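You operate a simulated robot arm through the tools that you are given. There is no shell and no other tool. Be economical: measure what you need, move in short steps, check, and stop when the job is done.

You are at the controls of a simulated two-armed robot. One attempt, no reset.

TASK
Swap the full cup under the wand, then flush the wand clear.
Fine: empty cup under it, full one before the control box; selector on wand. Set down upright: plastic cup.
Where things are to end (x, y in the base frame): plastic cup within 0.06 m of [0.55, -0.02].
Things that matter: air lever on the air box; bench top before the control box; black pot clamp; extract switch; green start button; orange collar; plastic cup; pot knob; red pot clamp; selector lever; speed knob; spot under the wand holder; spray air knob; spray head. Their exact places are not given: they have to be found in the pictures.

Only the result counts: the job must be done as asked and must still hold three seconds after the hand-in. Knocking over, shifting, dropping, spilling or breaking anything else fails it.

THE ROBOT
Two 6-joint arms with two-finger grippers on one trunk, on a base that drives. Base frame: it is fixed to the floor where the robot stands at the start and does not move with it; the origin is under the middle of the robot, x ahead of it, y to its left, z up; the surface under the hand at the start is at about z = 0.8. Lengths are in m, angles in rad, forces in N, time in s.
The left shoulder is at the start at [0.07, 0.176, 1.29], the right one opposite. With the tool pointing down near the work surface each hand reaches from about 0.44 to 0.76 m from the robot's upright axis, wherever it stands, measured 20 degrees to its own side. Places, roughly: air lever on the air box [0.6, 1.7, 1]; bench top before the control box [0.5, -0.2, 0.8]; black pot clamp [0.4, 1.8, 0.9]; extract switch [0.7, 0, 1.1]; green start button [0.7, -0.3, 1]; orange collar [0.5, 0.2, 1.1]; pot knob [0.7, 1.6, 1.1]; red pot clamp [0.4, 2, 0.9]; selector lever [0.6, -0.1, 0.9]; speed knob [0.7, -0.2, 1.1]; spot under the wand holder [0.5, 0.2, 0.8]; spray air knob [0.7, 1.4, 1.1]; spray head [0.7, 0.4, 1.3]; turntable [0.7, 0.8, 0.8]; vent lever [0.6, 1.4, 0.9]. Payload 2.45 kg a hand.
The TCP of each hand is the grasp point between the finger pads, 0.026 m short of the fingertips. In the tool frame z runs along the fingers and y along their closing line. Largest opening 0.096 m; the body of the gripper starts 0.069 m behind the TCP.
Orientation is told as [roll, pitch, yaw] about the base's x, y, z axes, in that order, counted from this pose: with the fingers straight down and closing along the base's y, the tool's x points along the base's -x, its y along +y and its z along -z.

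THE INTERFACE
- The arms move only by the tool move_arm. It takes "left_targets", "right_targets" or both (then of equal length, played together; a hand with none holds still); each is a list of rows, each a list of 7 numbers: the shift along the base's x, y, z in units of 250 mm (1.0 is 250 mm), then the turn, a rotation vector about the base's x, y, z in units of 45 degrees (1.0 is 45 degrees), then the gripper command, from -1 (fully open) to 1 (shut), values between in proportion. In form: [[tx, ty, tz, wx, wy, wz, jaw], ...]. A call has 1 to 8 rows; each row is the pose to reach, as a shift and turn from the pose commanded when the call began. A call with a number of a shift or a turn outside -1 to 1 is refused whole. Each row takes 0.2 s and may step no farther than 0.05 m and 0.15 rad from the row before; otherwise, or with a gripper value out of range, the whole call is refused. Where a pose cannot be reached the arm comes as near as it can. A force on the tool above 70 N (or 10 N above the force at the start of the call, whichever is more), or a blocked arm, ends the call early, and 0.2 s more pass. Each finger halts on what it meets, pressing with about 22 N; the grip force reading is that of the motor and also rises with nothing between the fingers. The clock runs only during rows and for 0.2 s after the last one: add rows that repeat a pose to give the fingers time. It gives the time, the measured TCP pose, the force on the tool (base axes), the opening and the grip force at its end, in the units of the frame above (readings bear some noise), with the torque about the TCP (base axes, N m) and any sound that the robot's microphone picked up.
- Cameras (640 x 400 px; columns grow to the right, rows downward): "scene" is now at [0.132, 0.0234, 1.5928]; the picture's right is [0.28, -0.96, 0.00], its down [-0.68, -0.20, -0.71] and it looks along [0.68, 0.20, -0.71] (base axes); focal length 231 px, centre (320, 200). "left" rides on the left gripper at [0.082, -0.003, -0.098] in its tool frame; the picture's right is [0.04, 1.00, 0.00], its down [-0.73, 0.03, -0.68] and it looks along [-0.68, 0.03, 0.73] (tool axes); focal length 256 px, centre (320, 200). "right" rides on the right gripper at [0.082, 0.003, -0.098] in its tool frame; the picture's right is [-0.04, 1.00, 0.00], its down [-0.73, -0.03, -0.68] and it looks along [-0.68, -0.03, 0.73] (tool axes); focal length 256 px, centre (320, 200).
- get_image(camera): a new picture of that camera. The clock stands still meanwhile.
- raise_lower(by): slides the trunk up (or, below 0, down) by that many m; the arms and the scene camera ride with it, the base frame stays. It gives what a move gives, with no picture.
- steer(legs): drives the robot by 1 to 6 legs, each [ahead, left, turn to the left] in m, m and rad, along the robot's own axes; the way and the turn of a leg run together, so that a leg with both is an arc; at most 1.5 m and 3.142 rad a leg. The arms and the cameras ride along, it lands a little off, and it stops where it bumps. It gives what a move gives.
- head_to(pan, tilt): turns the head with the scene camera to pan (to the left, within 1.501 rad either way) and tilt (down, from -0.506 to 1.204), counted from straight ahead of the robot. It gives what a move gives.
- measure_at(camera, pixels): for up to 12 pixels [column, row] of the newest picture of that camera ("zoom" is the newest enlarged one), the place [x, y, z] in the base frame of the surface seen there, good to about 0.002 m. The clock stands still meanwhile.
- enlarge(camera, box): a new picture of the part [left, top, right, bottom] of that camera's present view, enlarged. The clock stands still meanwhile.
- sign_off(): hands the job in; it is judged then, once.

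Work in short steps. Measure before you move; look again where a grasp or a placing could have gone wrong, and mend it. You have 80 turns and 62 pictures in all, those below and enlarged ones among them. Open the grippers and draw the arms clear of the work before you hand the job in, unless the task says otherwise; then end with one line.

The tools are called as a command line: name --argument value ..., lists and objects as JSON in quotes. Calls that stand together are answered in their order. move_arm: Moves the arms, as the interface text tells. Its arguments: {"type":"object","properties":{"left_targets":{"type":"array","items":{"type":"array","items":{"type":"number"}}},"right_targets":{"type":"array","items":{"type":"array","items":{"type":"number"}}}},"required":[]} The other tools are called the same way: raise_lower (by) slides the trunk up or down; steer (legs) drives the base; head_to (pan, tilt) turns the head that bears the scene camera; get_image (camera) takes a picture; measure_at (camera, pixels) gives the place of the surface under pixels of a picture; enlarge (camera, box) takes an enlarged picture of a part of a camera's view; sign_off () hands the job in.

At the start:

```text
time_s: 0.0
left_tool_pos: [0.5075, 0.3969, 1.3847]
left_tcp_rot: [0.0, -0.001, 0.001]
left_contact_force: [-0.5, -0.5, 0.1]
left_moment: [-0.01, -0.03, 0.01]
left_gripper_width: 0.096
left_gripper_force: 0.0
right_tool_pos: [0.6323, -0.1043, 1.369]
right_tcp_rot: [0.0, -0.002, 0.0]
right_contact_force: [-0.7, -0.6, -0.9]
right_moment: [0.02, -0.01, 0.0]
right_gripper_width: 0.096
right_gripper_force: 0.0
trunk travel left (down, up): [-0.775, 0.065]
robot x, y, heading: [-0.0007, 0.0035, 0.002]
head pan, tilt: [0.288, 0.784]
```

scene: 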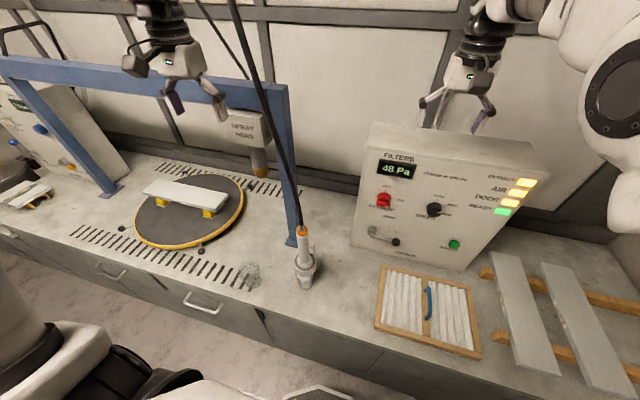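
right: 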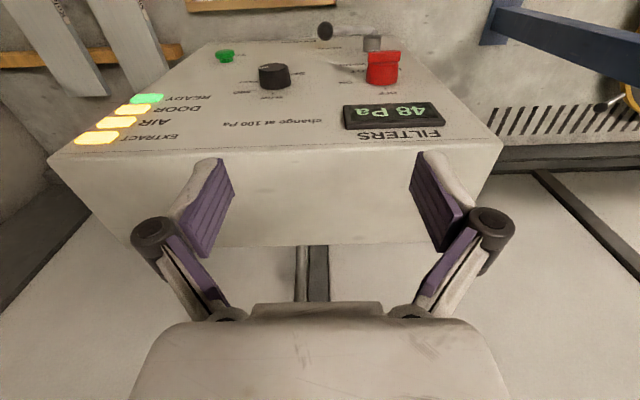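
left: 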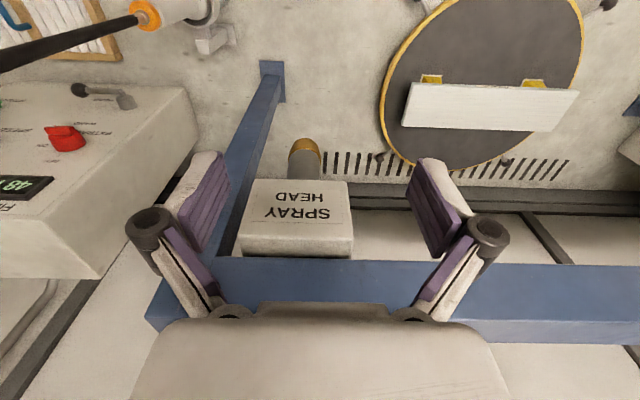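

The wand with its orange collar is near (303,232), a clear cup is near (248,275), and the selector is near (385,238). I enlarge these areas.

enlarge --camera "scene" --box '[220, 200, 350, 300]'

enlarge --camera "scene" --box '[350, 120, 550, 280]'

```text
4.00 times, centred on (285, 250) of scene
```

zoom: 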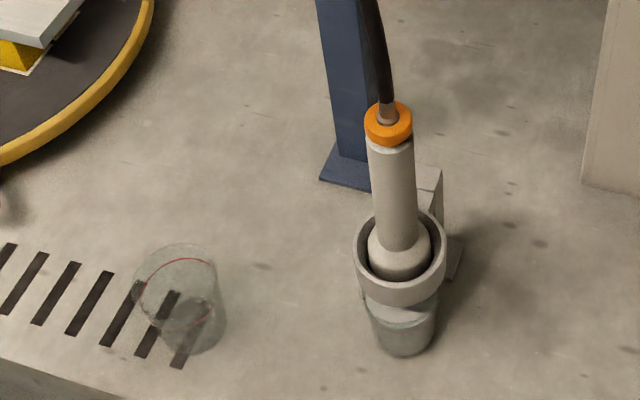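

```text
2.50 times, centred on (450, 200) of scene
```

zoom: 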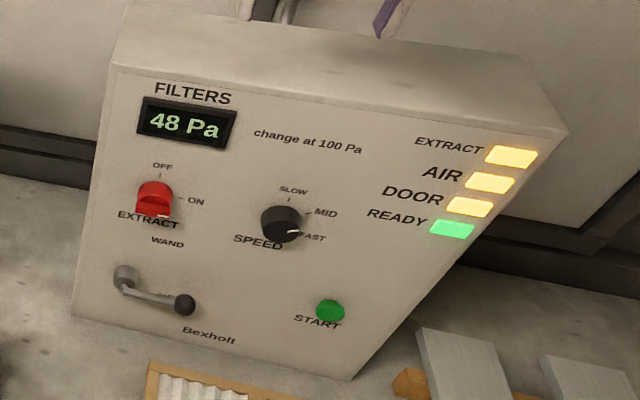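

One cup with a red ring stands free on the left and another sits under the wand holder. I measure both, plus the lever and the holder.

enlarge --camera "scene" --box '[355, 195, 475, 270]'

measure_at --camera "scene" --pixels '[[373, 229], [396, 242], [384, 239], [454, 244], [384, 200], [303, 231], [303, 250], [306, 285], [250, 283], [250, 265], [380, 262], [360, 285]]'

```text
5.33 times, centred on (415, 232) of scene
```

zoom: 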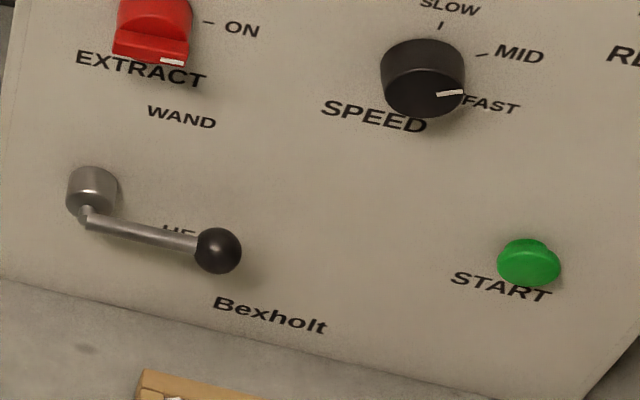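

```text
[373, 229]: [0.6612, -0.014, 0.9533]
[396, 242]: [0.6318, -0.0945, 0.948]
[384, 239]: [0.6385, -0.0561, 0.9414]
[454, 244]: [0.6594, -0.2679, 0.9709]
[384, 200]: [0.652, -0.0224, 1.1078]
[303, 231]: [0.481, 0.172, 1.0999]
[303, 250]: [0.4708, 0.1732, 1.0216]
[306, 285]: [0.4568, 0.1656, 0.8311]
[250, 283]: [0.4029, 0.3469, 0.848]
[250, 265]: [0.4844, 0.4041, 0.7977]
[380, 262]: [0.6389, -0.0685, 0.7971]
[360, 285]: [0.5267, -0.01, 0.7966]
```

Selector is on HEAD (lever pointing right), with WAND labelled above. I look closer at the two cups and the holder from other views.

enlarge --camera "scene" --box '[278, 218, 334, 298]'

enlarge --camera "right" --box '[200, 0, 480, 140]'

enlarge --camera "left" --box '[60, 0, 280, 120]'

```text
5.00 times, centred on (306, 258) of scene
```

zoom: 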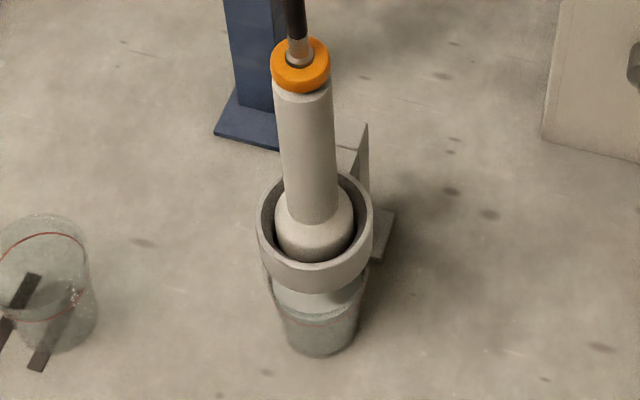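

```text
2.29 times, centred on (340, 70) of right
```

zoom: 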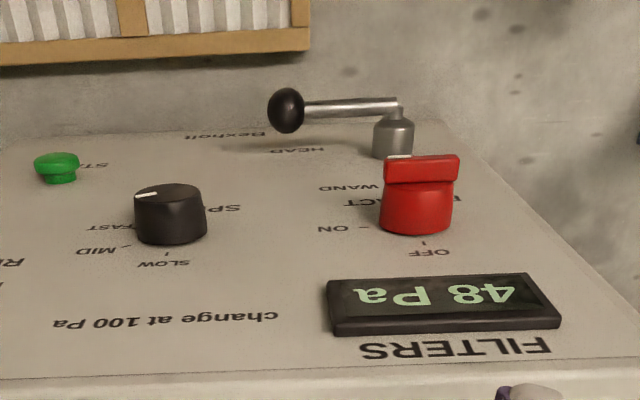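

```text
2.91 times, centred on (170, 60) of left
```

zoom: 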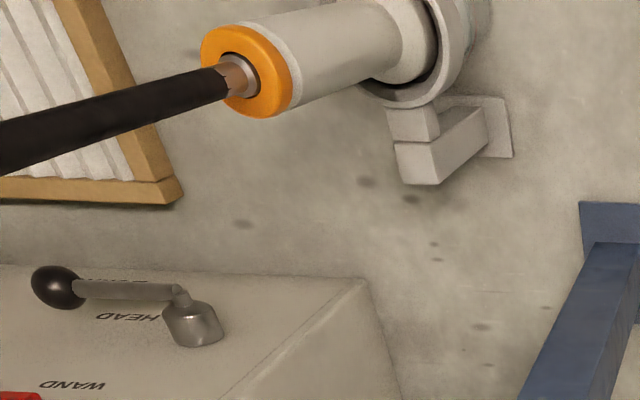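

I measure the holder ring, both cups, the blue gantry beam and the bracket.

get_image --camera "scene"

measure_at --camera "scene" --pixels '[[305, 270], [294, 263], [316, 262], [306, 288], [299, 281], [313, 281], [319, 268], [314, 245], [245, 75], [285, 90], [291, 240], [306, 279]]'

measure_at --camera "scene" --pixels '[[249, 262], [240, 268], [260, 275], [252, 287], [245, 282], [257, 284], [250, 290], [242, 290], [380, 268], [377, 320], [380, 330], [330, 340]]'

```text
52 pictures are left
```

scene: 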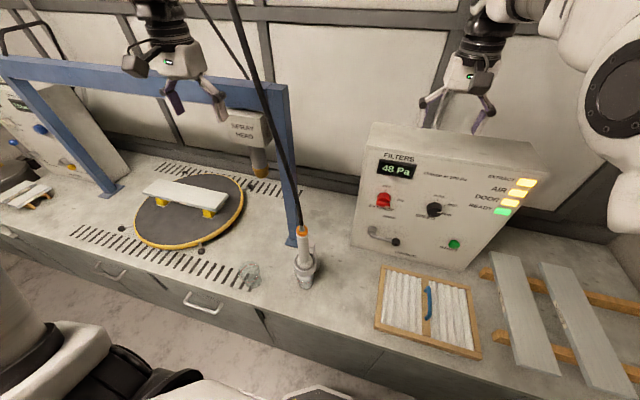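

```text
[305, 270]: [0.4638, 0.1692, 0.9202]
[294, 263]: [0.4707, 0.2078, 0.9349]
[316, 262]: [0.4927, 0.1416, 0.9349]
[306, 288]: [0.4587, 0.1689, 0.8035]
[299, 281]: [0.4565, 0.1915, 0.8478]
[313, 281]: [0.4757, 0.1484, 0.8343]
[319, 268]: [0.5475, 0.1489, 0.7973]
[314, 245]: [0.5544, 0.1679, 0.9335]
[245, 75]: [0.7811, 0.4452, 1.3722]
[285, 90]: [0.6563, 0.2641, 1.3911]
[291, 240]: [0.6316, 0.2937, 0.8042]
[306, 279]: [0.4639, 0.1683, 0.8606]
```

```text
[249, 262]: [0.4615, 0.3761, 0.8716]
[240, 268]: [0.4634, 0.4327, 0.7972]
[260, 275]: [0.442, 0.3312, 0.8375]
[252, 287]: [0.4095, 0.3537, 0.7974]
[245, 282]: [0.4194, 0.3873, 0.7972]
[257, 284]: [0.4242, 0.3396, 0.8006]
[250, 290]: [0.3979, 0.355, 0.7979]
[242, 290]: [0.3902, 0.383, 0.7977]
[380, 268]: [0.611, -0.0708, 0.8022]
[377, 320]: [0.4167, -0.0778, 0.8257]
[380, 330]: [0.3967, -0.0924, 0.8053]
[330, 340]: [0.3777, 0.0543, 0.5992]
```

Ring spans about z 0.905–0.935 centred near (0.49, 0.175), and the full cup sits under it at about (0.49, 0.17). I check where the hose runs, then back the base up 0.15 m so I can reach in with tilted fingers.

measure_at --camera "scene" --pixels '[[299, 212], [290, 180], [275, 130], [260, 80], [247, 40], [236, 5], [205, 15]]'

steer --legs '[[-0.15, 0, 0]]'

```text
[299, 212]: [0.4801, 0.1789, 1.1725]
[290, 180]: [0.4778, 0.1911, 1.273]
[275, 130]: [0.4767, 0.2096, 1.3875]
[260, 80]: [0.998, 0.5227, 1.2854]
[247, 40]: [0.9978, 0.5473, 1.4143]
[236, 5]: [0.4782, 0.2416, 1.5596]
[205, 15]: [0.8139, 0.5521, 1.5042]
```

```text
time_s: 1.4
left_tool_pos: [0.3646, 0.3962, 1.3833]
left_tcp_rot: [0.001, 0.004, -0.006]
left_contact_force: [-0.3, -1.2, 0.3]
left_moment: [0.0, 0.02, 0.0]
left_gripper_width: 0.0961
left_gripper_force: 0.1
right_tool_pos: [0.487, -0.1051, 1.3682]
right_tcp_rot: [0.001, 0.002, -0.005]
right_contact_force: [1.1, 0.5, 0.1]
right_moment: [0.03, 0.04, -0.01]
right_gripper_width: 0.0959
right_gripper_force: 0.0
trunk travel left (down, up): [-0.775, 0.065]
robot x, y, heading: [-0.1477, 0.0022, -0.007]
head pan, tilt: [0.288, 0.784]
```

Hose runs nearly vertical at x≈0.48, y≈0.18–0.24, so I keep the left hand at x<0.42. I lower it and tilt its fingers forward.

move_arm --left_targets '[[0, -0.05, -0.11, 0, -0.125, 0, -1], [0, -0.1, -0.22, 0, -0.25, 0, -1], [0, -0.15, -0.33, 0, -0.375, 0, -1], [0, -0.2, -0.44, 0, -0.5, 0, -1], [0, -0.25, -0.55, 0, -0.625, 0, -1], [0, -0.3, -0.66, 0, -0.75, 0, -1], [0, -0.35, -0.77, 0, -0.875, 0, -1], [0, -0.4, -0.88, 0, -1, 0, -1]]'

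```text
time_s: 3.2
left_tool_pos: [0.3606, 0.3082, 1.1706]
left_tcp_rot: [0.001, -0.782, -0.003]
left_contact_force: [0.4, 0.9, 0.0]
left_moment: [0.04, 0.02, 0.0]
left_gripper_width: 0.0962
left_gripper_force: 0.1
left hand out of reach, approached as far as the arm can: row 8
right_tool_pos: [0.4851, -0.1052, 1.3679]
right_tcp_rot: [-0.001, 0.001, -0.007]
right_contact_force: [0.1, 0.0, 0.0]
right_moment: [-0.02, 0.04, 0.02]
right_gripper_width: 0.0961
right_gripper_force: 0.0
trunk travel left (down, up): [-0.775, 0.065]
robot x, y, heading: [-0.1472, 0.0002, -0.005]
head pan, tilt: [0.288, 0.784]
```

Row 8 was slightly too close to the body, so I back off a further 0.12 m.

steer --legs '[[-0.12, 0, 0]]'

get_image --camera "left"

```text
time_s: 4.4
left_tool_pos: [0.2423, 0.3079, 1.1715]
left_tcp_rot: [0.006, -0.782, -0.008]
left_contact_force: [-0.7, -0.7, 0.0]
left_moment: [-0.02, 0.03, 0.01]
left_gripper_width: 0.0959
left_gripper_force: 0.1
right_tool_pos: [0.3649, -0.1052, 1.3677]
right_tcp_rot: [-0.001, 0.002, -0.005]
right_contact_force: [1.1, -1.0, -0.4]
right_moment: [0.03, 0.04, 0.0]
right_gripper_width: 0.0957
right_gripper_force: 0.0
trunk travel left (down, up): [-0.775, 0.065]
robot x, y, heading: [-0.2698, 0.0015, -0.005]
head pan, tilt: [0.288, 0.784]
```

```text
51 pictures are left
```

left: 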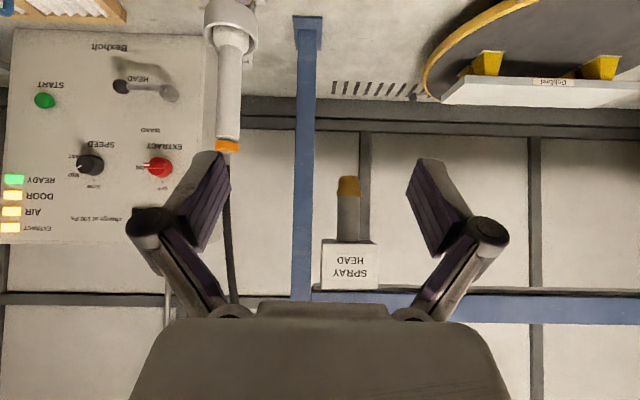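

Camera now looks horizontally (image upside down). I lower the hand toward (0.33, 0.17, 0.92) for a side view of holder and cup.

move_arm --left_targets '[[0.045, -0.07, -0.125, 0, 0, 0, -1], [0.09, -0.14, -0.25, 0, 0, 0, -1], [0.135, -0.21, -0.375, 0, 0, 0, -1], [0.18, -0.28, -0.5, 0, 0, 0, -1], [0.225, -0.35, -0.625, 0, 0, 0, -1], [0.27, -0.42, -0.75, 0, 0, 0, -1], [0.3, -0.49, -0.875, 0, 0, 0, -1], [0.3, -0.55, -1, 0, 0, 0, -1]]'

get_image --camera "left"

```text
time_s: 6.2
left_tool_pos: [0.2564, 0.3332, 1.1479]
left_tcp_rot: [0.005, -0.78, -0.007]
left_contact_force: [-0.5, 0.1, -0.8]
left_moment: [-0.02, -0.02, 0.02]
left_gripper_width: 0.0962
left_gripper_force: 0.2
left hand out of reach, approached as far as the arm can: row 1, 2, 3, 4, 5, 6, 7, 8
right_tool_pos: [0.3629, -0.1061, 1.3691]
right_tcp_rot: [0.002, 0.001, -0.005]
right_contact_force: [0.4, 0.8, -0.4]
right_moment: [-0.04, 0.0, -0.01]
right_gripper_width: 0.0958
right_gripper_force: 0.0
trunk travel left (down, up): [-0.775, 0.065]
robot x, y, heading: [-0.2655, 0.0013, -0.01]
head pan, tilt: [0.288, 0.784]
```

```text
50 pictures are left
```

left: 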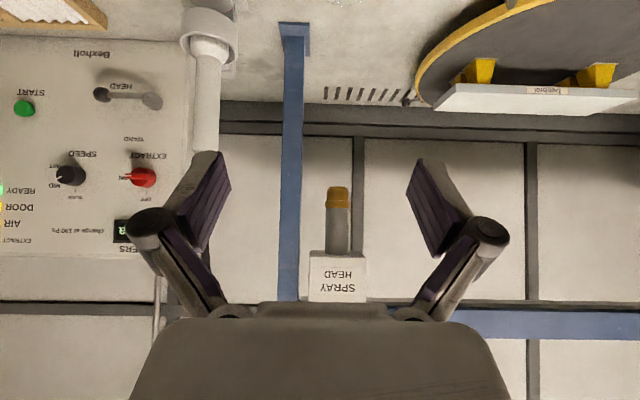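

The arm is too folded there. I extend forward at height, then lower the trunk instead.

move_arm --left_targets '[[0.1, -0.1, 0, 0, 0, 0, -1], [0.2, -0.2, 0, 0, 0, 0, -1], [0.3, -0.3, 0, 0, 0, 0, -1], [0.4, -0.4, 0, 0, 0, 0, -1], [0.4, -0.5, 0, 0, 0, 0, -1], [0.4, -0.64, 0, 0, 0, 0, -1]]'

raise_lower --by -0.22

get_image --camera "left"

```text
time_s: 7.6
left_tool_pos: [0.3987, 0.2202, 1.1653]
left_tcp_rot: [0.057, -0.767, 0.006]
left_contact_force: [-0.2, 1.0, 0.3]
left_moment: [-0.03, 0.0, -0.03]
left_gripper_width: 0.0961
left_gripper_force: 0.1
left hand out of reach, approached as far as the arm can: row 1, 2, 3, 4, 5, 6
right_tool_pos: [0.3613, -0.0996, 1.3712]
right_tcp_rot: [-0.003, -0.003, -0.005]
right_contact_force: [-0.4, 0.6, -0.1]
right_moment: [-0.1, 0.01, 0.01]
right_gripper_width: 0.096
right_gripper_force: 0.1
trunk travel left (down, up): [-0.775, 0.065]
robot x, y, heading: [-0.267, 0.0015, -0.004]
head pan, tilt: [0.288, 0.784]
```

```text
time_s: 9.9
left_tool_pos: [0.4016, 0.2174, 0.9454]
left_tcp_rot: [0.063, -0.765, 0.004]
left_contact_force: [-0.6, -0.1, 0.3]
left_moment: [0.01, -0.02, -0.04]
left_gripper_width: 0.0962
left_gripper_force: 0.0
right_tool_pos: [0.3632, -0.1062, 1.15]
right_tcp_rot: [-0.001, -0.001, -0.005]
right_contact_force: [-0.4, 0.4, -0.6]
right_moment: [0.03, -0.02, 0.02]
right_gripper_width: 0.0961
right_gripper_force: 0.1
trunk travel left (down, up): [-0.555, 0.285]
robot x, y, heading: [-0.2669, 0.0006, -0.003]
head pan, tilt: [0.288, 0.784]
```

```text
49 pictures are left
```

left: 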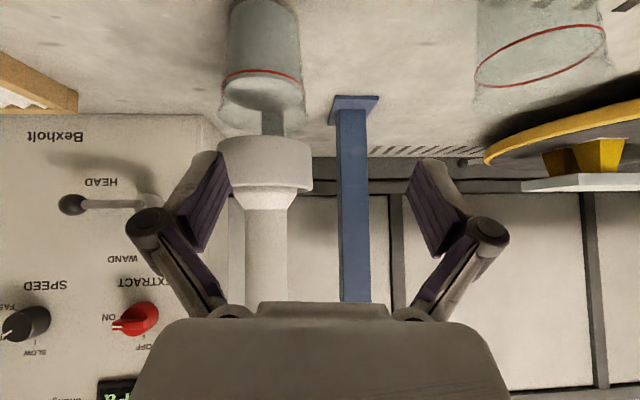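

Clear side view: full cup at (262,60) with its red fill line, ring holder at (265,165). EXTRACT is ON. I measure cups and ring.

measure_at --camera "left" --pixels '[[262, 20], [262, 60], [262, 74], [262, 90], [262, 104], [230, 50], [296, 50], [226, 80], [302, 82], [265, 145], [265, 185], [272, 122]]'

measure_at --camera "left" --pixels '[[540, 30], [540, 70], [480, 80], [604, 40], [480, 100], [608, 60], [262, 5], [220, 160], [311, 165], [65, 205], [145, 205], [128, 258]]'

enlarge --camera "left" --box '[200, 0, 330, 140]'

```text
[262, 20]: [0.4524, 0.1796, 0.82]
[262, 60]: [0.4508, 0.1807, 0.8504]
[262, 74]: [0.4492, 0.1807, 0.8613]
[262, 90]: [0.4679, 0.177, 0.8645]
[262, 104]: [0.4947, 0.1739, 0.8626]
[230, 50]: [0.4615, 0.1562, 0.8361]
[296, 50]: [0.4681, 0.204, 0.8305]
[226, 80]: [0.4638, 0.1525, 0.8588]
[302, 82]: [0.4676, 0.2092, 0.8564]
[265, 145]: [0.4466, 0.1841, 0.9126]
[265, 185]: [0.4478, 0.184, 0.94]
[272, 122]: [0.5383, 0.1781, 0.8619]
```

```text
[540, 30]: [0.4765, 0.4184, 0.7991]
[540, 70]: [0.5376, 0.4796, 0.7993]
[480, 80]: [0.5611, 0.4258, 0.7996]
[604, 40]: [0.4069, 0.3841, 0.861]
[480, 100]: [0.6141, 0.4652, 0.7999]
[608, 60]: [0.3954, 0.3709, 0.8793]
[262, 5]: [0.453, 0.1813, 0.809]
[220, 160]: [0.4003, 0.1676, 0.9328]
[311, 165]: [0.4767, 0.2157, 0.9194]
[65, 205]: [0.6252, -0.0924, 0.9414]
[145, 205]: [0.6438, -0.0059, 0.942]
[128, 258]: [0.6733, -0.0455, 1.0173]
```

```text
2.86 times, centred on (265, 70) of left
```

zoom: 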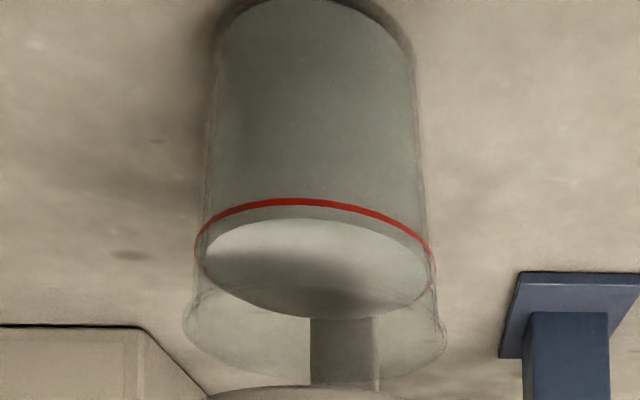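

Full cup: centre ≈(0.482, 0.180), width ≈0.06, liquid at 0.863, rim ≈0.885, ring bottom ≈0.905. I come down in front of it and straighten the small roll.

move_arm --left_targets '[[-0.04, -0.04, -0.1, -0.02, 0, 0, -1], [-0.08, -0.08, -0.2, -0.04, -0.02, 0, -1], [-0.12, -0.12, -0.28, -0.06, -0.04, 0, -1], [-0.12, -0.15, -0.36, -0.08, -0.06, 0, -1]]'

get_image --camera "left"

```text
time_s: 10.9
left_tool_pos: [0.419, 0.2316, 0.8685]
left_tcp_rot: [0.049, -0.785, 0.047]
left_contact_force: [0.6, -0.1, -0.4]
left_moment: [0.0, 0.02, 0.01]
left_gripper_width: 0.0958
left_gripper_force: 0.1
left hand out of reach, approached as far as the arm can: row 1, 2, 3, 4
right_tool_pos: [0.3647, -0.1064, 1.1474]
right_tcp_rot: [-0.001, 0.001, -0.007]
right_contact_force: [0.6, -0.3, -0.5]
right_moment: [0.0, 0.0, 0.0]
right_gripper_width: 0.096
right_gripper_force: 0.1
trunk travel left (down, up): [-0.555, 0.285]
robot x, y, heading: [-0.2692, 0.0, 0.002]
head pan, tilt: [0.288, 0.784]
```

```text
47 pictures are left
```

left: 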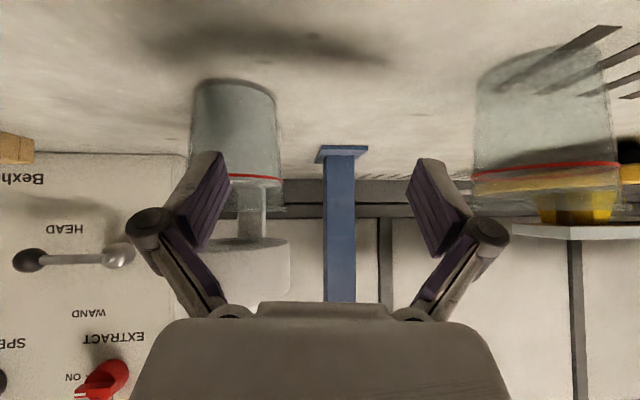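

Inner reach limit again; the hand sits at (0.419, 0.232). I drive back 0.13 m and a little to the right to give the arm room.

steer --legs '[[-0.13, 0, 0], [0, -0.05, 0]]'

move_arm --left_targets '[[0.05, 0, 0, -0.03, 0, -0.03, -1], [0.1, 0, -0.03, -0.06, 0, -0.06, -1], [0.15, 0, -0.06, -0.06, 0, -0.06, -1], [0.2, 0, -0.09, -0.06, 0, -0.06, -1]]'

```text
time_s: 12.7
left_tool_pos: [0.2875, 0.18, 0.8705]
left_tcp_rot: [0.05, -0.785, 0.044]
left_contact_force: [-0.3, -1.0, -0.6]
left_moment: [0.03, -0.02, -0.01]
left_gripper_width: 0.0959
left_gripper_force: 0.1
right_tool_pos: [0.2321, -0.1568, 1.1493]
right_tcp_rot: [-0.001, 0.0, -0.009]
right_contact_force: [0.4, 0.3, 0.0]
right_moment: [0.04, -0.01, -0.03]
right_gripper_width: 0.0964
right_gripper_force: 0.1
trunk travel left (down, up): [-0.555, 0.285]
robot x, y, heading: [-0.3964, -0.0491, -0.01]
head pan, tilt: [0.288, 0.784]
```

```text
time_s: 13.7
left_tool_pos: [0.3394, 0.1613, 0.8489]
left_tcp_rot: [0.0, -0.778, 0.05]
left_contact_force: [0.3, 0.0, -0.4]
left_moment: [0.0, -0.02, -0.01]
left_gripper_width: 0.0959
left_gripper_force: 0.0
left hand out of reach, approached as far as the arm can: row 1, 2, 3, 4
right_tool_pos: [0.2338, -0.156, 1.1488]
right_tcp_rot: [0.0, 0.0, -0.009]
right_contact_force: [-1.0, -0.3, -0.7]
right_moment: [0.0, -0.02, 0.02]
right_gripper_width: 0.0961
right_gripper_force: 0.1
trunk travel left (down, up): [-0.555, 0.285]
robot x, y, heading: [-0.3975, -0.0473, -0.014]
head pan, tilt: [0.288, 0.784]
```

Commanded pose likely still lags inside the limit; I advance another 0.05 m to where it becomes reachable.

move_arm --left_targets '[[0.1, 0.05, 0, 0, 0, 0, -1], [0.2, 0.1, 0, 0, 0, 0, -1], [0.2, 0.1, 0, 0, 0, 0, -1]]'

```text
time_s: 14.5
left_tool_pos: [0.3907, 0.1869, 0.8504]
left_tcp_rot: [-0.016, -0.784, 0.042]
left_contact_force: [-0.5, 0.6, 0.0]
left_moment: [0.01, 0.03, 0.0]
left_gripper_width: 0.096
left_gripper_force: 0.1
left hand out of reach, approached as far as the arm can: row 1
right_tool_pos: [0.2305, -0.1584, 1.1502]
right_tcp_rot: [0.001, -0.003, -0.01]
right_contact_force: [0.2, 0.0, -0.3]
right_moment: [0.01, 0.02, 0.01]
right_gripper_width: 0.096
right_gripper_force: 0.2
trunk travel left (down, up): [-0.555, 0.285]
robot x, y, heading: [-0.3998, -0.0494, -0.015]
head pan, tilt: [0.288, 0.784]
```

Now reachable at (0.391, 0.187, 0.850). I check the picture before advancing 0.08 m.

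get_image --camera "left"

```text
46 pictures are left
```

left: 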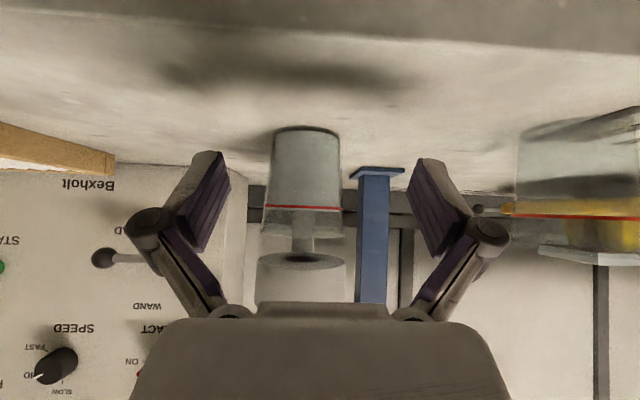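

I re-measure the cup's sides and rim for centring.

measure_at --camera "left" --pixels '[[307, 135], [307, 170], [307, 200], [275, 170], [338, 170], [268, 200], [341, 200], [265, 232], [305, 262], [340, 234], [285, 258], [290, 245]]'

```text
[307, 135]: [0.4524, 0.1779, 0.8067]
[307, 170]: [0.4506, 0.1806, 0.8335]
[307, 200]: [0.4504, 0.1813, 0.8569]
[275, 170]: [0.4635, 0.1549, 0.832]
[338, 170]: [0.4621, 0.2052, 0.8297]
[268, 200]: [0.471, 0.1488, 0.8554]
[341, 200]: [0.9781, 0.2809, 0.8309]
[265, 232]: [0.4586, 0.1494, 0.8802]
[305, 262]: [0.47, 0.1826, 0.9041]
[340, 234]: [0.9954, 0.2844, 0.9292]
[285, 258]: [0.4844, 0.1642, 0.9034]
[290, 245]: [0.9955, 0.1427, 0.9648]
```

Cup centre ≈(0.481, 0.180), ring underside 0.904. I advance the open fingers around the cup.

move_arm --left_targets '[[0.06, -0.028, -0.016, 0, 0, -0.05, -1], [0.12, -0.028, -0.032, 0, 0, -0.05, -1], [0.18, -0.028, -0.032, 0, 0, -0.05, -1], [0.24, -0.028, -0.032, 0, 0, -0.05, -1], [0.3, -0.028, -0.032, 0, 0, -0.05, -1], [0.34, -0.028, -0.032, 0, 0, -0.05, -1]]'

get_image --camera "left"

```text
time_s: 15.9
left_tool_pos: [0.4563, 0.1987, 0.85]
left_tcp_rot: [0.069, -0.841, 0.011]
left_contact_force: [0.1, 0.6, -0.9]
left_moment: [0.0, 0.03, -0.03]
left_gripper_width: 0.0959
left_gripper_force: 0.1
left hand out of reach, approached as far as the arm can: row 1, 3, 4, 5, 6
right_tool_pos: [0.2316, -0.1561, 1.1489]
right_tcp_rot: [-0.001, 0.0, -0.009]
right_contact_force: [0.5, -0.4, 0.1]
right_moment: [-0.01, 0.05, -0.03]
right_gripper_width: 0.096
right_gripper_force: 0.0
trunk travel left (down, up): [-0.555, 0.285]
robot x, y, heading: [-0.4007, -0.0493, -0.012]
head pan, tilt: [0.288, 0.784]
```

```text
45 pictures are left
```

left: 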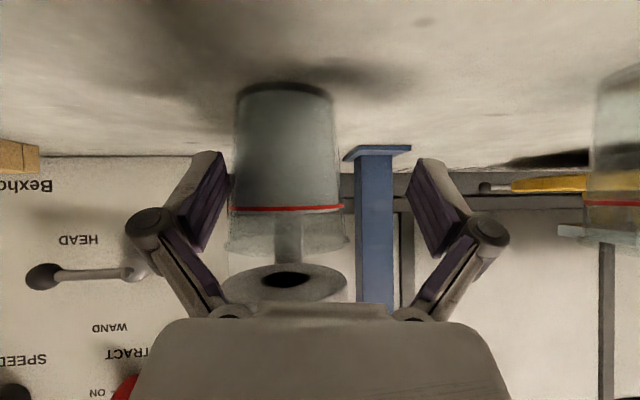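

The arm hits a sideways limit: actual y 0.199 with some roll. I back out by driving, move the robot 0.12 m right so the target sits on the left arm's own side, then re-correct.

steer --legs '[[-0.09, 0, 0], [0, -0.13, 0.012]]'

move_arm --left_targets '[[0.1, 0.17, -0.03, -0.04, 0, 0, -1], [0.15, 0.34, -0.03, -0.08, 0.05, 0, -1], [0.2, 0.48, -0.03, -0.08, 0.05, 0, -1], [0.2, 0.48, -0.03, -0.08, 0.05, 0, -1]]'

```text
time_s: 17.9
left_tool_pos: [0.3645, 0.0737, 0.8497]
left_tcp_rot: [0.069, -0.839, 0.019]
left_contact_force: [0.4, -0.6, 0.4]
left_moment: [0.0, -0.06, 0.01]
left_gripper_width: 0.096
left_gripper_force: 0.1
right_tool_pos: [0.1425, -0.2822, 1.1484]
right_tcp_rot: [0.001, 0.002, -0.002]
right_contact_force: [-0.2, 0.0, -0.5]
right_moment: [0.01, 0.09, -0.01]
right_gripper_width: 0.0961
right_gripper_force: 0.1
trunk travel left (down, up): [-0.555, 0.285]
robot x, y, heading: [-0.4907, -0.1767, 0.001]
head pan, tilt: [0.288, 0.784]
```

```text
time_s: 18.9
left_tool_pos: [0.4019, 0.1933, 0.8438]
left_tcp_rot: [-0.019, -0.799, 0.085]
left_contact_force: [-0.1, -0.9, 0.6]
left_moment: [0.01, 0.01, 0.0]
left_gripper_width: 0.0957
left_gripper_force: 0.1
left hand out of reach, approached as far as the arm can: row 3, 4
right_tool_pos: [0.1436, -0.2824, 1.1492]
right_tcp_rot: [0.003, -0.002, 0.0]
right_contact_force: [-0.7, 0.7, 0.9]
right_moment: [-0.06, -0.02, 0.0]
right_gripper_width: 0.096
right_gripper_force: 0.0
trunk travel left (down, up): [-0.555, 0.285]
robot x, y, heading: [-0.4891, -0.1792, 0.0]
head pan, tilt: [0.288, 0.784]
```

Now it is near the outer limit. I retract the hand by 0.06 m, centre y at 0.18, zero the yaw and then drive forward 0.1 m.

move_arm --left_targets '[[-0.1, -0.03, 0, 0.0, 0, -0.05, -1], [-0.2, -0.05, 0, 0.02, 0, -0.1, -1], [-0.24, -0.05, 0, 0.02, 0, -0.1, -1]]'

steer --legs '[[0.08, 0, 0]]'

get_image --camera "left"

```text
time_s: 19.7
left_tool_pos: [0.3587, 0.1834, 0.8756]
left_tcp_rot: [0.028, -0.865, -0.025]
left_contact_force: [-16.8, -4.3, -19.3]
left_moment: [0.29, -2.34, 0.38]
left_gripper_width: 0.096
left_gripper_force: 0.1
left hand out of reach, approached as far as the arm can: row 1, 2
right_tool_pos: [0.1353, -0.2868, 1.1536]
right_tcp_rot: [0.003, -0.009, -0.001]
right_contact_force: [-0.9, -1.0, 0.5]
right_moment: [0.11, -0.14, 0.02]
right_gripper_width: 0.0961
right_gripper_force: 0.1
trunk travel left (down, up): [-0.555, 0.285]
robot x, y, heading: [-0.4926, -0.1789, -0.008]
head pan, tilt: [0.288, 0.784]
```

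```text
time_s: 20.8
left_tool_pos: [0.4253, 0.1806, 0.8468]
left_tcp_rot: [0.001, -0.801, -0.013]
left_contact_force: [0.0, 0.1, 0.5]
left_moment: [0.03, -0.01, 0.01]
left_gripper_width: 0.096
left_gripper_force: 0.0
right_tool_pos: [0.2232, -0.283, 1.1487]
right_tcp_rot: [0.0, 0.0, -0.001]
right_contact_force: [0.4, 0.3, -0.3]
right_moment: [0.04, 0.04, 0.01]
right_gripper_width: 0.096
right_gripper_force: 0.0
trunk travel left (down, up): [-0.555, 0.285]
robot x, y, heading: [-0.4096, -0.1772, -0.001]
head pan, tilt: [0.288, 0.784]
```

```text
44 pictures are left
```

left: 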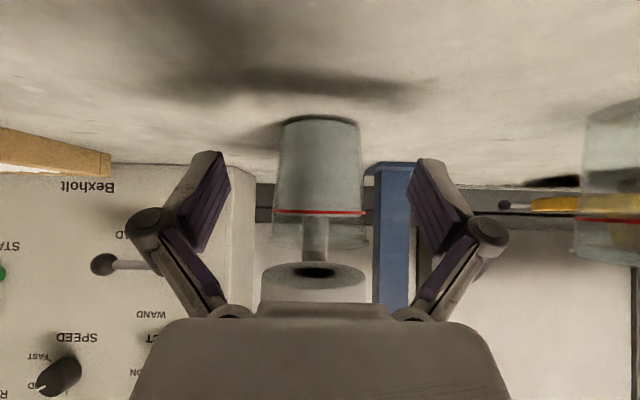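

Hand is clean at (0.425, 0.181, 0.847), cup centred between the fingers. I advance 0.05 m.

move_arm --left_targets '[[0.05, 0, -0.01, 0, 0, 0, -1], [0.1, 0, -0.02, 0, 0, 0, -1], [0.15, 0, -0.02, 0, 0, 0, -1], [0.2, 0, -0.02, 0, 0, 0, -1]]'

get_image --camera "left"

```text
time_s: 21.8
left_tool_pos: [0.4689, 0.1799, 0.8422]
left_tcp_rot: [0.005, -0.794, -0.011]
left_contact_force: [-40.8, -7.3, -7.7]
left_moment: [0.68, -3.8, 0.15]
left_gripper_width: 0.096
left_gripper_force: 0.0
right_tool_pos: [0.217, -0.2816, 1.1516]
right_tcp_rot: [0.0, -0.005, -0.001]
right_contact_force: [0.1, 0.3, 0.1]
right_moment: [0.01, 0.03, 0.02]
right_gripper_width: 0.096
right_gripper_force: 0.1
trunk travel left (down, up): [-0.555, 0.285]
robot x, y, heading: [-0.4083, -0.1751, -0.003]
head pan, tilt: [0.288, 0.784]
```

```text
43 pictures are left
```

left: 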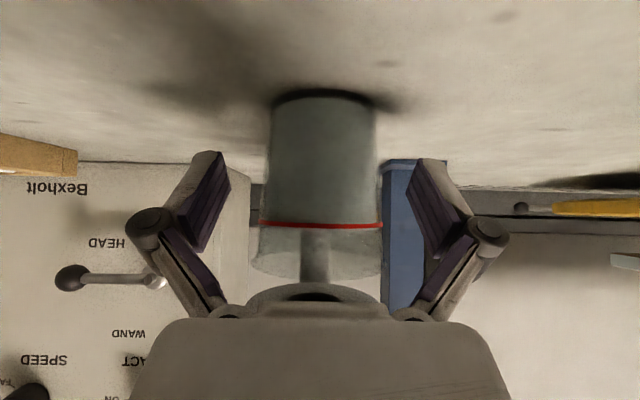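

Force −41 N in x with the moment about 0.09 m above the TCP means the palm touches the ring front. I withdraw at once and then flatten the tilt to about 60°.

move_arm --left_targets '[[-0.1, 0, 0, 0, 0, 0, -1], [-0.2, 0, 0, 0, 0, 0, -1], [-0.28, 0, 0, 0, 0, 0, -1]]'

get_image --camera "left"

get_image --camera "scene"

```text
time_s: 22.6
left_tool_pos: [0.4064, 0.1809, 0.8415]
left_tcp_rot: [0.005, -0.798, -0.013]
left_contact_force: [-0.1, -0.5, -1.0]
left_moment: [-0.01, 0.01, 0.02]
left_gripper_width: 0.0959
left_gripper_force: 0.0
right_tool_pos: [0.2234, -0.2825, 1.1485]
right_tcp_rot: [0.001, 0.002, -0.001]
right_contact_force: [0.1, 0.2, -0.3]
right_moment: [-0.04, 0.0, -0.02]
right_gripper_width: 0.0961
right_gripper_force: 0.0
trunk travel left (down, up): [-0.555, 0.285]
robot x, y, heading: [-0.4107, -0.1792, -0.001]
head pan, tilt: [0.288, 0.784]
```

```text
42 pictures are left
```

left: 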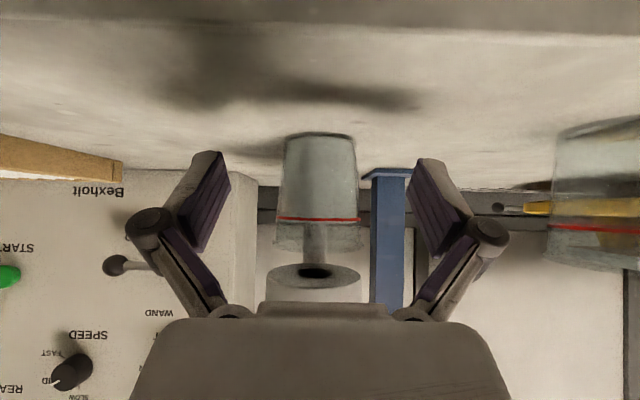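

```text
41 pictures are left
```

scene: 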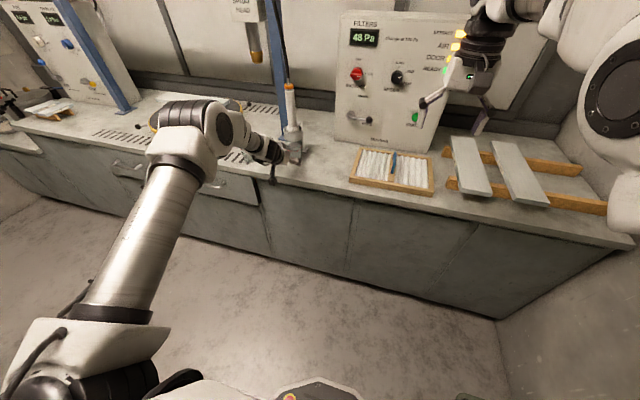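

Wand and holder still stand as before. I pitch a further 0.26 rad flatter in place.

move_arm --left_targets '[[0, 0, 0, 0, -0.11, 0, -1], [0, 0, 0, 0, -0.22, 0, -1], [0, 0, 0, 0, -0.33, 0, -1], [0, 0, 0, 0, -0.33, 0, -1]]'

get_image --camera "left"

```text
time_s: 23.6
left_tool_pos: [0.405, 0.1805, 0.8414]
left_tcp_rot: [0.012, -1.06, -0.018]
left_contact_force: [1.0, -0.2, 1.6]
left_moment: [-0.01, 0.01, 0.02]
left_gripper_width: 0.0961
left_gripper_force: 0.0
left hand out of reach, approached as far as the arm can: row 1
right_tool_pos: [0.2228, -0.2829, 1.1491]
right_tcp_rot: [-0.001, 0.001, -0.004]
right_contact_force: [-0.1, -0.2, -0.7]
right_moment: [-0.03, 0.0, 0.04]
right_gripper_width: 0.0959
right_gripper_force: 0.1
trunk travel left (down, up): [-0.555, 0.285]
robot x, y, heading: [-0.4099, -0.1828, -0.0]
head pan, tilt: [0.288, 0.784]
```

```text
40 pictures are left
```

left: 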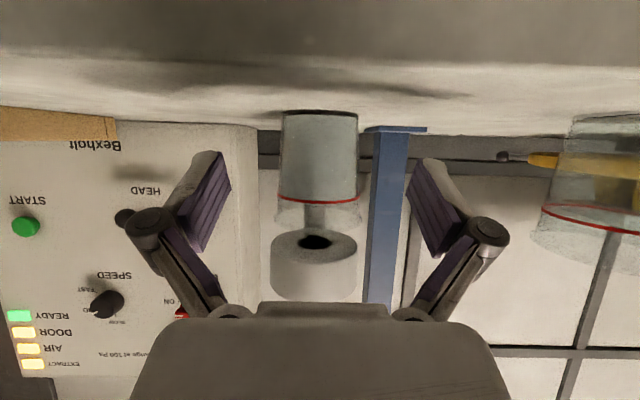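

I measure the bench's front edge to see whether the camera clears it during the last 0.07 m.

measure_at --camera "left" --pixels '[[320, 20], [320, 45], [320, 55], [320, 65], [320, 80], [320, 120], [320, 290], [315, 235]]'

```text
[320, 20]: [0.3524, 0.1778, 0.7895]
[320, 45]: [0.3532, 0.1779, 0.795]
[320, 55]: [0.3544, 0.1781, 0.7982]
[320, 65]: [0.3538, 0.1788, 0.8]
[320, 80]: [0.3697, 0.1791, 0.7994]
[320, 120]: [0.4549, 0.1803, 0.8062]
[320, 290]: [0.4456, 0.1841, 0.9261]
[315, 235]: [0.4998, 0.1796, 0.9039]
```

Edge is at x 0.353, z 0.80. I raise the hand 1 cm so the camera clears it and advance to x≈0.468 in small rows.

move_arm --left_targets '[[0.05, 0, 0.02, 0, 0, 0, -1], [0.1, 0, 0.04, 0, 0, 0, -1], [0.15, 0, 0.04, 0, 0, 0, -1], [0.2, 0, 0.04, 0, 0, 0, -1], [0.25, 0, 0.04, 0, 0, 0, -1]]'

get_image --camera "left"

```text
time_s: 24.8
left_tool_pos: [0.4681, 0.1814, 0.8534]
left_tcp_rot: [0.01, -1.058, -0.015]
left_contact_force: [-0.3, -0.4, -0.3]
left_moment: [0.01, 0.0, 0.01]
left_gripper_width: 0.096
left_gripper_force: 0.1
right_tool_pos: [0.222, -0.2815, 1.1486]
right_tcp_rot: [0.0, 0.001, -0.001]
right_contact_force: [-0.2, -0.1, -0.8]
right_moment: [0.03, 0.02, 0.02]
right_gripper_width: 0.0958
right_gripper_force: 0.0
trunk travel left (down, up): [-0.555, 0.285]
robot x, y, heading: [-0.4086, -0.1784, 0.0]
head pan, tilt: [0.288, 0.784]
```

```text
39 pictures are left
```

left: 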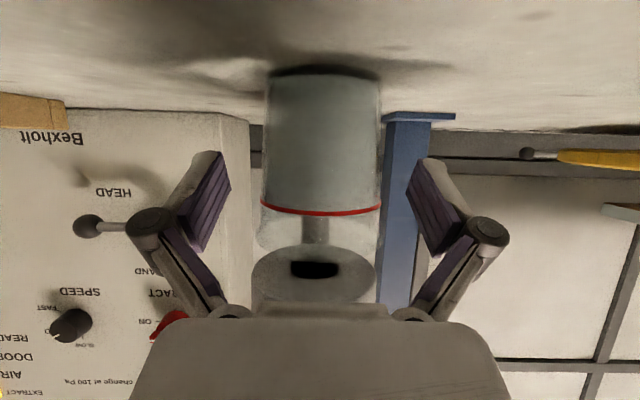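

No contact now. I nudge in 6 mm and close on the cup.

move_arm --left_targets '[[0.024, 0, 0, 0, 0, 0, -1], [0.024, 0, 0, 0, 0, 0, -0.2], [0.024, 0, 0, 0, 0, 0, 0.0], [0.024, 0, 0, 0, 0, 0, 0.1], [0.024, 0, 0, 0, 0, 0, 0.1]]'

get_image --camera "left"

```text
time_s: 26.0
left_tool_pos: [0.4736, 0.1791, 0.8542]
left_tcp_rot: [0.01, -1.059, -0.017]
left_contact_force: [-1.0, -0.7, 0.3]
left_moment: [-0.03, 0.02, -0.02]
left_gripper_width: 0.0659
left_gripper_force: 22.3
right_tool_pos: [0.2222, -0.2817, 1.1491]
right_tcp_rot: [-0.001, 0.0, -0.001]
right_contact_force: [-0.3, 0.3, -1.0]
right_moment: [-0.04, 0.01, 0.0]
right_gripper_width: 0.0958
right_gripper_force: 0.0
trunk travel left (down, up): [-0.555, 0.285]
robot x, y, heading: [-0.4067, -0.1793, -0.003]
head pan, tilt: [0.288, 0.784]
```

```text
38 pictures are left
```

left: 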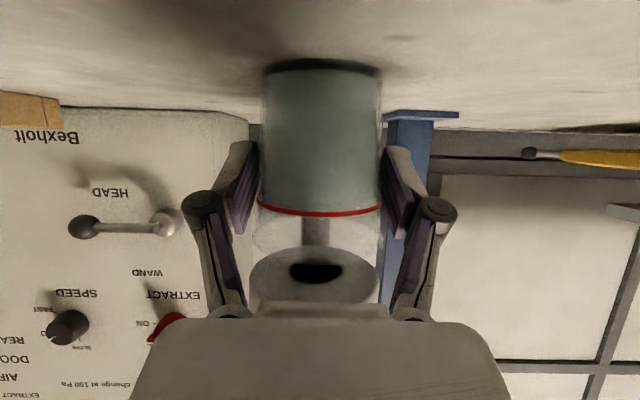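

Gripped at 0.066 m width. I lift only 8 mm, as there is under 2 cm to the ring.

move_arm --left_targets '[[0, 0, 0.012, 0, 0, 0, 0.1], [0, 0, 0.024, 0, 0, 0, 0.1], [0, 0, 0.036, 0, 0, 0, 0.1], [0, 0, 0.036, 0, 0, 0, 0.1]]'

get_image --camera "left"

```text
time_s: 27.0
left_tool_pos: [0.4734, 0.1803, 0.8611]
left_tcp_rot: [0.011, -1.059, -0.018]
left_contact_force: [0.3, -0.2, -1.3]
left_moment: [0.0, 0.04, 0.02]
left_gripper_width: 0.0663
left_gripper_force: 22.1
right_tool_pos: [0.2218, -0.2824, 1.1485]
right_tcp_rot: [0.001, 0.0, -0.002]
right_contact_force: [0.2, -0.2, -0.5]
right_moment: [0.01, 0.01, 0.03]
right_gripper_width: 0.0957
right_gripper_force: 0.2
trunk travel left (down, up): [-0.555, 0.285]
robot x, y, heading: [-0.4109, -0.1765, -0.002]
head pan, tilt: [0.288, 0.784]
```

```text
37 pictures are left
```

left: 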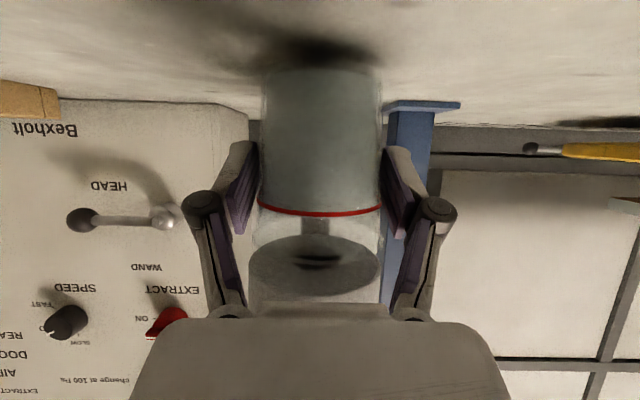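

Cup is up with a clean shadow gap. I back the base out 0.09 m and shift right 0.18 m, holding the arm still.

steer --legs '[[-0.09, 0, 0], [0, -0.18, 0]]'

get_image --camera "left"

```text
time_s: 29.0
left_tool_pos: [0.3808, 0.1032, 0.8608]
left_tcp_rot: [0.003, -1.06, -0.025]
left_contact_force: [-0.4, 1.0, -0.2]
left_moment: [-0.01, -0.02, -0.05]
left_gripper_width: 0.067
left_gripper_force: 21.9
right_tool_pos: [0.1229, -0.3552, 1.15]
right_tcp_rot: [-0.004, -0.002, -0.014]
right_contact_force: [-0.1, 0.9, 0.8]
right_moment: [-0.08, 0.0, 0.01]
right_gripper_width: 0.0958
right_gripper_force: 0.0
trunk travel left (down, up): [-0.555, 0.285]
robot x, y, heading: [-0.5047, -0.2454, -0.015]
head pan, tilt: [0.288, 0.784]
stopped in leg 2: the robot was blocked; the commanded pose is now the measured one
```

```text
36 pictures are left
```

left: 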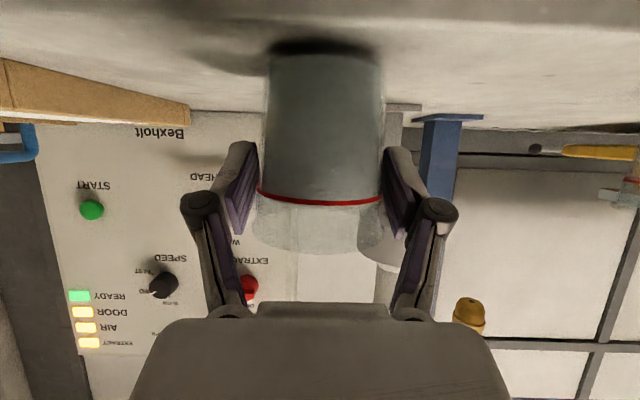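

Base is blocked on its right at y≈-0.245, with no force on the hand. I swing the arm about its shoulder instead: −0.107 m in y with −0.13 rad yaw.

move_arm --left_targets '[[0.008, -0.053, 0, 0, 0, -0.021, 0.1], [0.016, -0.107, 0, 0, 0, -0.042, 0.1], [0.024, -0.16, 0, 0, 0, -0.062, 0.1], [0.032, -0.214, 0, 0, 0, -0.083, 0.1]]'

head_to --pan -0.5 --tilt 0.9

get_image --camera "scene"

```text
time_s: 30.0
left_tool_pos: [0.3885, 0.0451, 0.8622]
left_tcp_rot: [0.01, -1.061, -0.095]
left_contact_force: [-0.3, -0.5, -0.7]
left_moment: [0.0, -0.01, 0.0]
left_gripper_width: 0.067
left_gripper_force: 22.0
right_tool_pos: [0.1247, -0.3586, 1.1488]
right_tcp_rot: [0.001, -0.001, -0.013]
right_contact_force: [0.0, 0.0, -0.2]
right_moment: [-0.01, 0.0, 0.01]
right_gripper_width: 0.0959
right_gripper_force: 0.2
trunk travel left (down, up): [-0.555, 0.285]
robot x, y, heading: [-0.5046, -0.2461, -0.014]
head pan, tilt: [0.288, 0.784]
```

```text
time_s: 31.1
left_tool_pos: [0.3888, 0.0468, 0.862]
left_tcp_rot: [0.011, -1.059, -0.096]
left_contact_force: [0.2, 0.3, 0.1]
left_moment: [-0.02, 0.01, 0.01]
left_gripper_width: 0.0671
left_gripper_force: 22.4
right_tool_pos: [0.1246, -0.3583, 1.1487]
right_tcp_rot: [0.001, -0.001, -0.013]
right_contact_force: [-0.2, -0.1, -0.3]
right_moment: [-0.01, -0.03, -0.01]
right_gripper_width: 0.0961
right_gripper_force: 0.0
trunk travel left (down, up): [-0.555, 0.285]
robot x, y, heading: [-0.5047, -0.2497, -0.011]
head pan, tilt: [-0.499, 0.901]
```

```text
35 pictures are left
```

scene: 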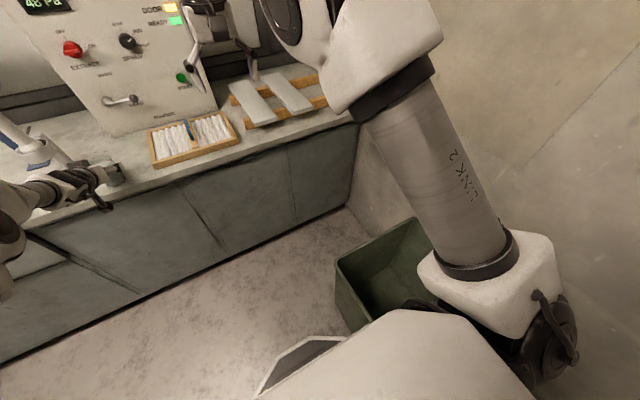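

A green bin stands on the floor to the right; I measure it relative to the base before driving forward.

measure_at --camera "scene" --pixels '[[336, 262], [353, 328], [415, 220], [300, 340], [262, 390], [345, 345], [370, 320], [600, 200]]'

```text
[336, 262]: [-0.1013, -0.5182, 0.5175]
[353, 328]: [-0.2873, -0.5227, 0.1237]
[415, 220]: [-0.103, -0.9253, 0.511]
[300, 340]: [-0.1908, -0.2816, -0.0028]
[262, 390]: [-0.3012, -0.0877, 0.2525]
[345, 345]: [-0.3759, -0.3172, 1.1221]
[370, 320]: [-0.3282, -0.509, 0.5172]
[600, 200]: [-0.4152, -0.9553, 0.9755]
```

The base touched the bin's left face (y≈−0.52). I move 0.03 m left off it, then swing the arm the rest of the way.

steer --legs '[[0, 0.03, 0]]'

move_arm --left_targets '[[0.008, -0.06, 0, 0, 0, -0.023, 0.1], [0.016, -0.12, 0, 0, 0, -0.046, 0.1], [0.022, -0.18, 0, 0, 0, -0.069, 0.1], [0.028, -0.24, 0, 0, 0, -0.092, 0.1], [0.032, -0.3, 0, 0, 0, -0.115, 0.1]]'

```text
time_s: 31.9
left_tool_pos: [0.3897, 0.0738, 0.8632]
left_tcp_rot: [0.012, -1.059, -0.101]
left_contact_force: [0.1, 0.3, -0.2]
left_moment: [-0.01, 0.01, 0.04]
left_gripper_width: 0.0669
left_gripper_force: 22.5
right_tool_pos: [0.1231, -0.3311, 1.1482]
right_tcp_rot: [0.001, -0.002, -0.015]
right_contact_force: [-0.3, -0.9, -1.0]
right_moment: [0.02, 0.04, -0.01]
right_gripper_width: 0.096
right_gripper_force: 0.0
trunk travel left (down, up): [-0.555, 0.285]
robot x, y, heading: [-0.5084, -0.2157, -0.018]
head pan, tilt: [-0.499, 0.901]
```

```text
time_s: 33.1
left_tool_pos: [0.3976, 0.0, 0.8624]
left_tcp_rot: [0.012, -1.059, -0.188]
left_contact_force: [0.2, 0.3, 0.4]
left_moment: [0.03, -0.02, -0.03]
left_gripper_width: 0.0672
left_gripper_force: 22.4
right_tool_pos: [0.1241, -0.3288, 1.1487]
right_tcp_rot: [-0.001, -0.002, -0.016]
right_contact_force: [0.1, 0.0, 0.2]
right_moment: [0.03, 0.01, 0.02]
right_gripper_width: 0.0961
right_gripper_force: 0.1
trunk travel left (down, up): [-0.555, 0.285]
robot x, y, heading: [-0.5048, -0.2166, -0.016]
head pan, tilt: [-0.499, 0.901]
```

Hand at (0.398, 0.000), cup ≈(0.405, −0.001). I drive 0.14 m forward to bring the cup to x≈0.545.

steer --legs '[[0.14, 0, 0.012]]'

get_image --camera "left"

```text
time_s: 34.5
left_tool_pos: [0.5348, 0.0097, 0.8624]
left_tcp_rot: [0.01, -1.058, -0.176]
left_contact_force: [0.7, 0.1, -0.1]
left_moment: [-0.01, 0.0, 0.01]
left_gripper_width: 0.0671
left_gripper_force: 21.8
right_tool_pos: [0.2662, -0.3234, 1.15]
right_tcp_rot: [0.0, -0.002, -0.004]
right_contact_force: [0.0, -0.3, -0.5]
right_moment: [-0.01, 0.06, 0.01]
right_gripper_width: 0.0963
right_gripper_force: 0.0
trunk travel left (down, up): [-0.555, 0.285]
robot x, y, heading: [-0.365, -0.2221, -0.003]
head pan, tilt: [-0.499, 0.901]
```

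```text
34 pictures are left
```

left: 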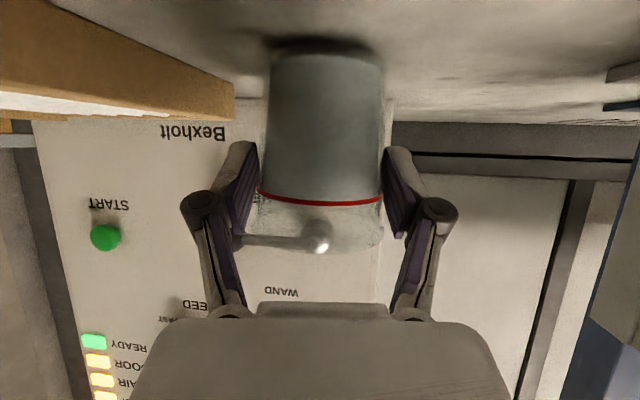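

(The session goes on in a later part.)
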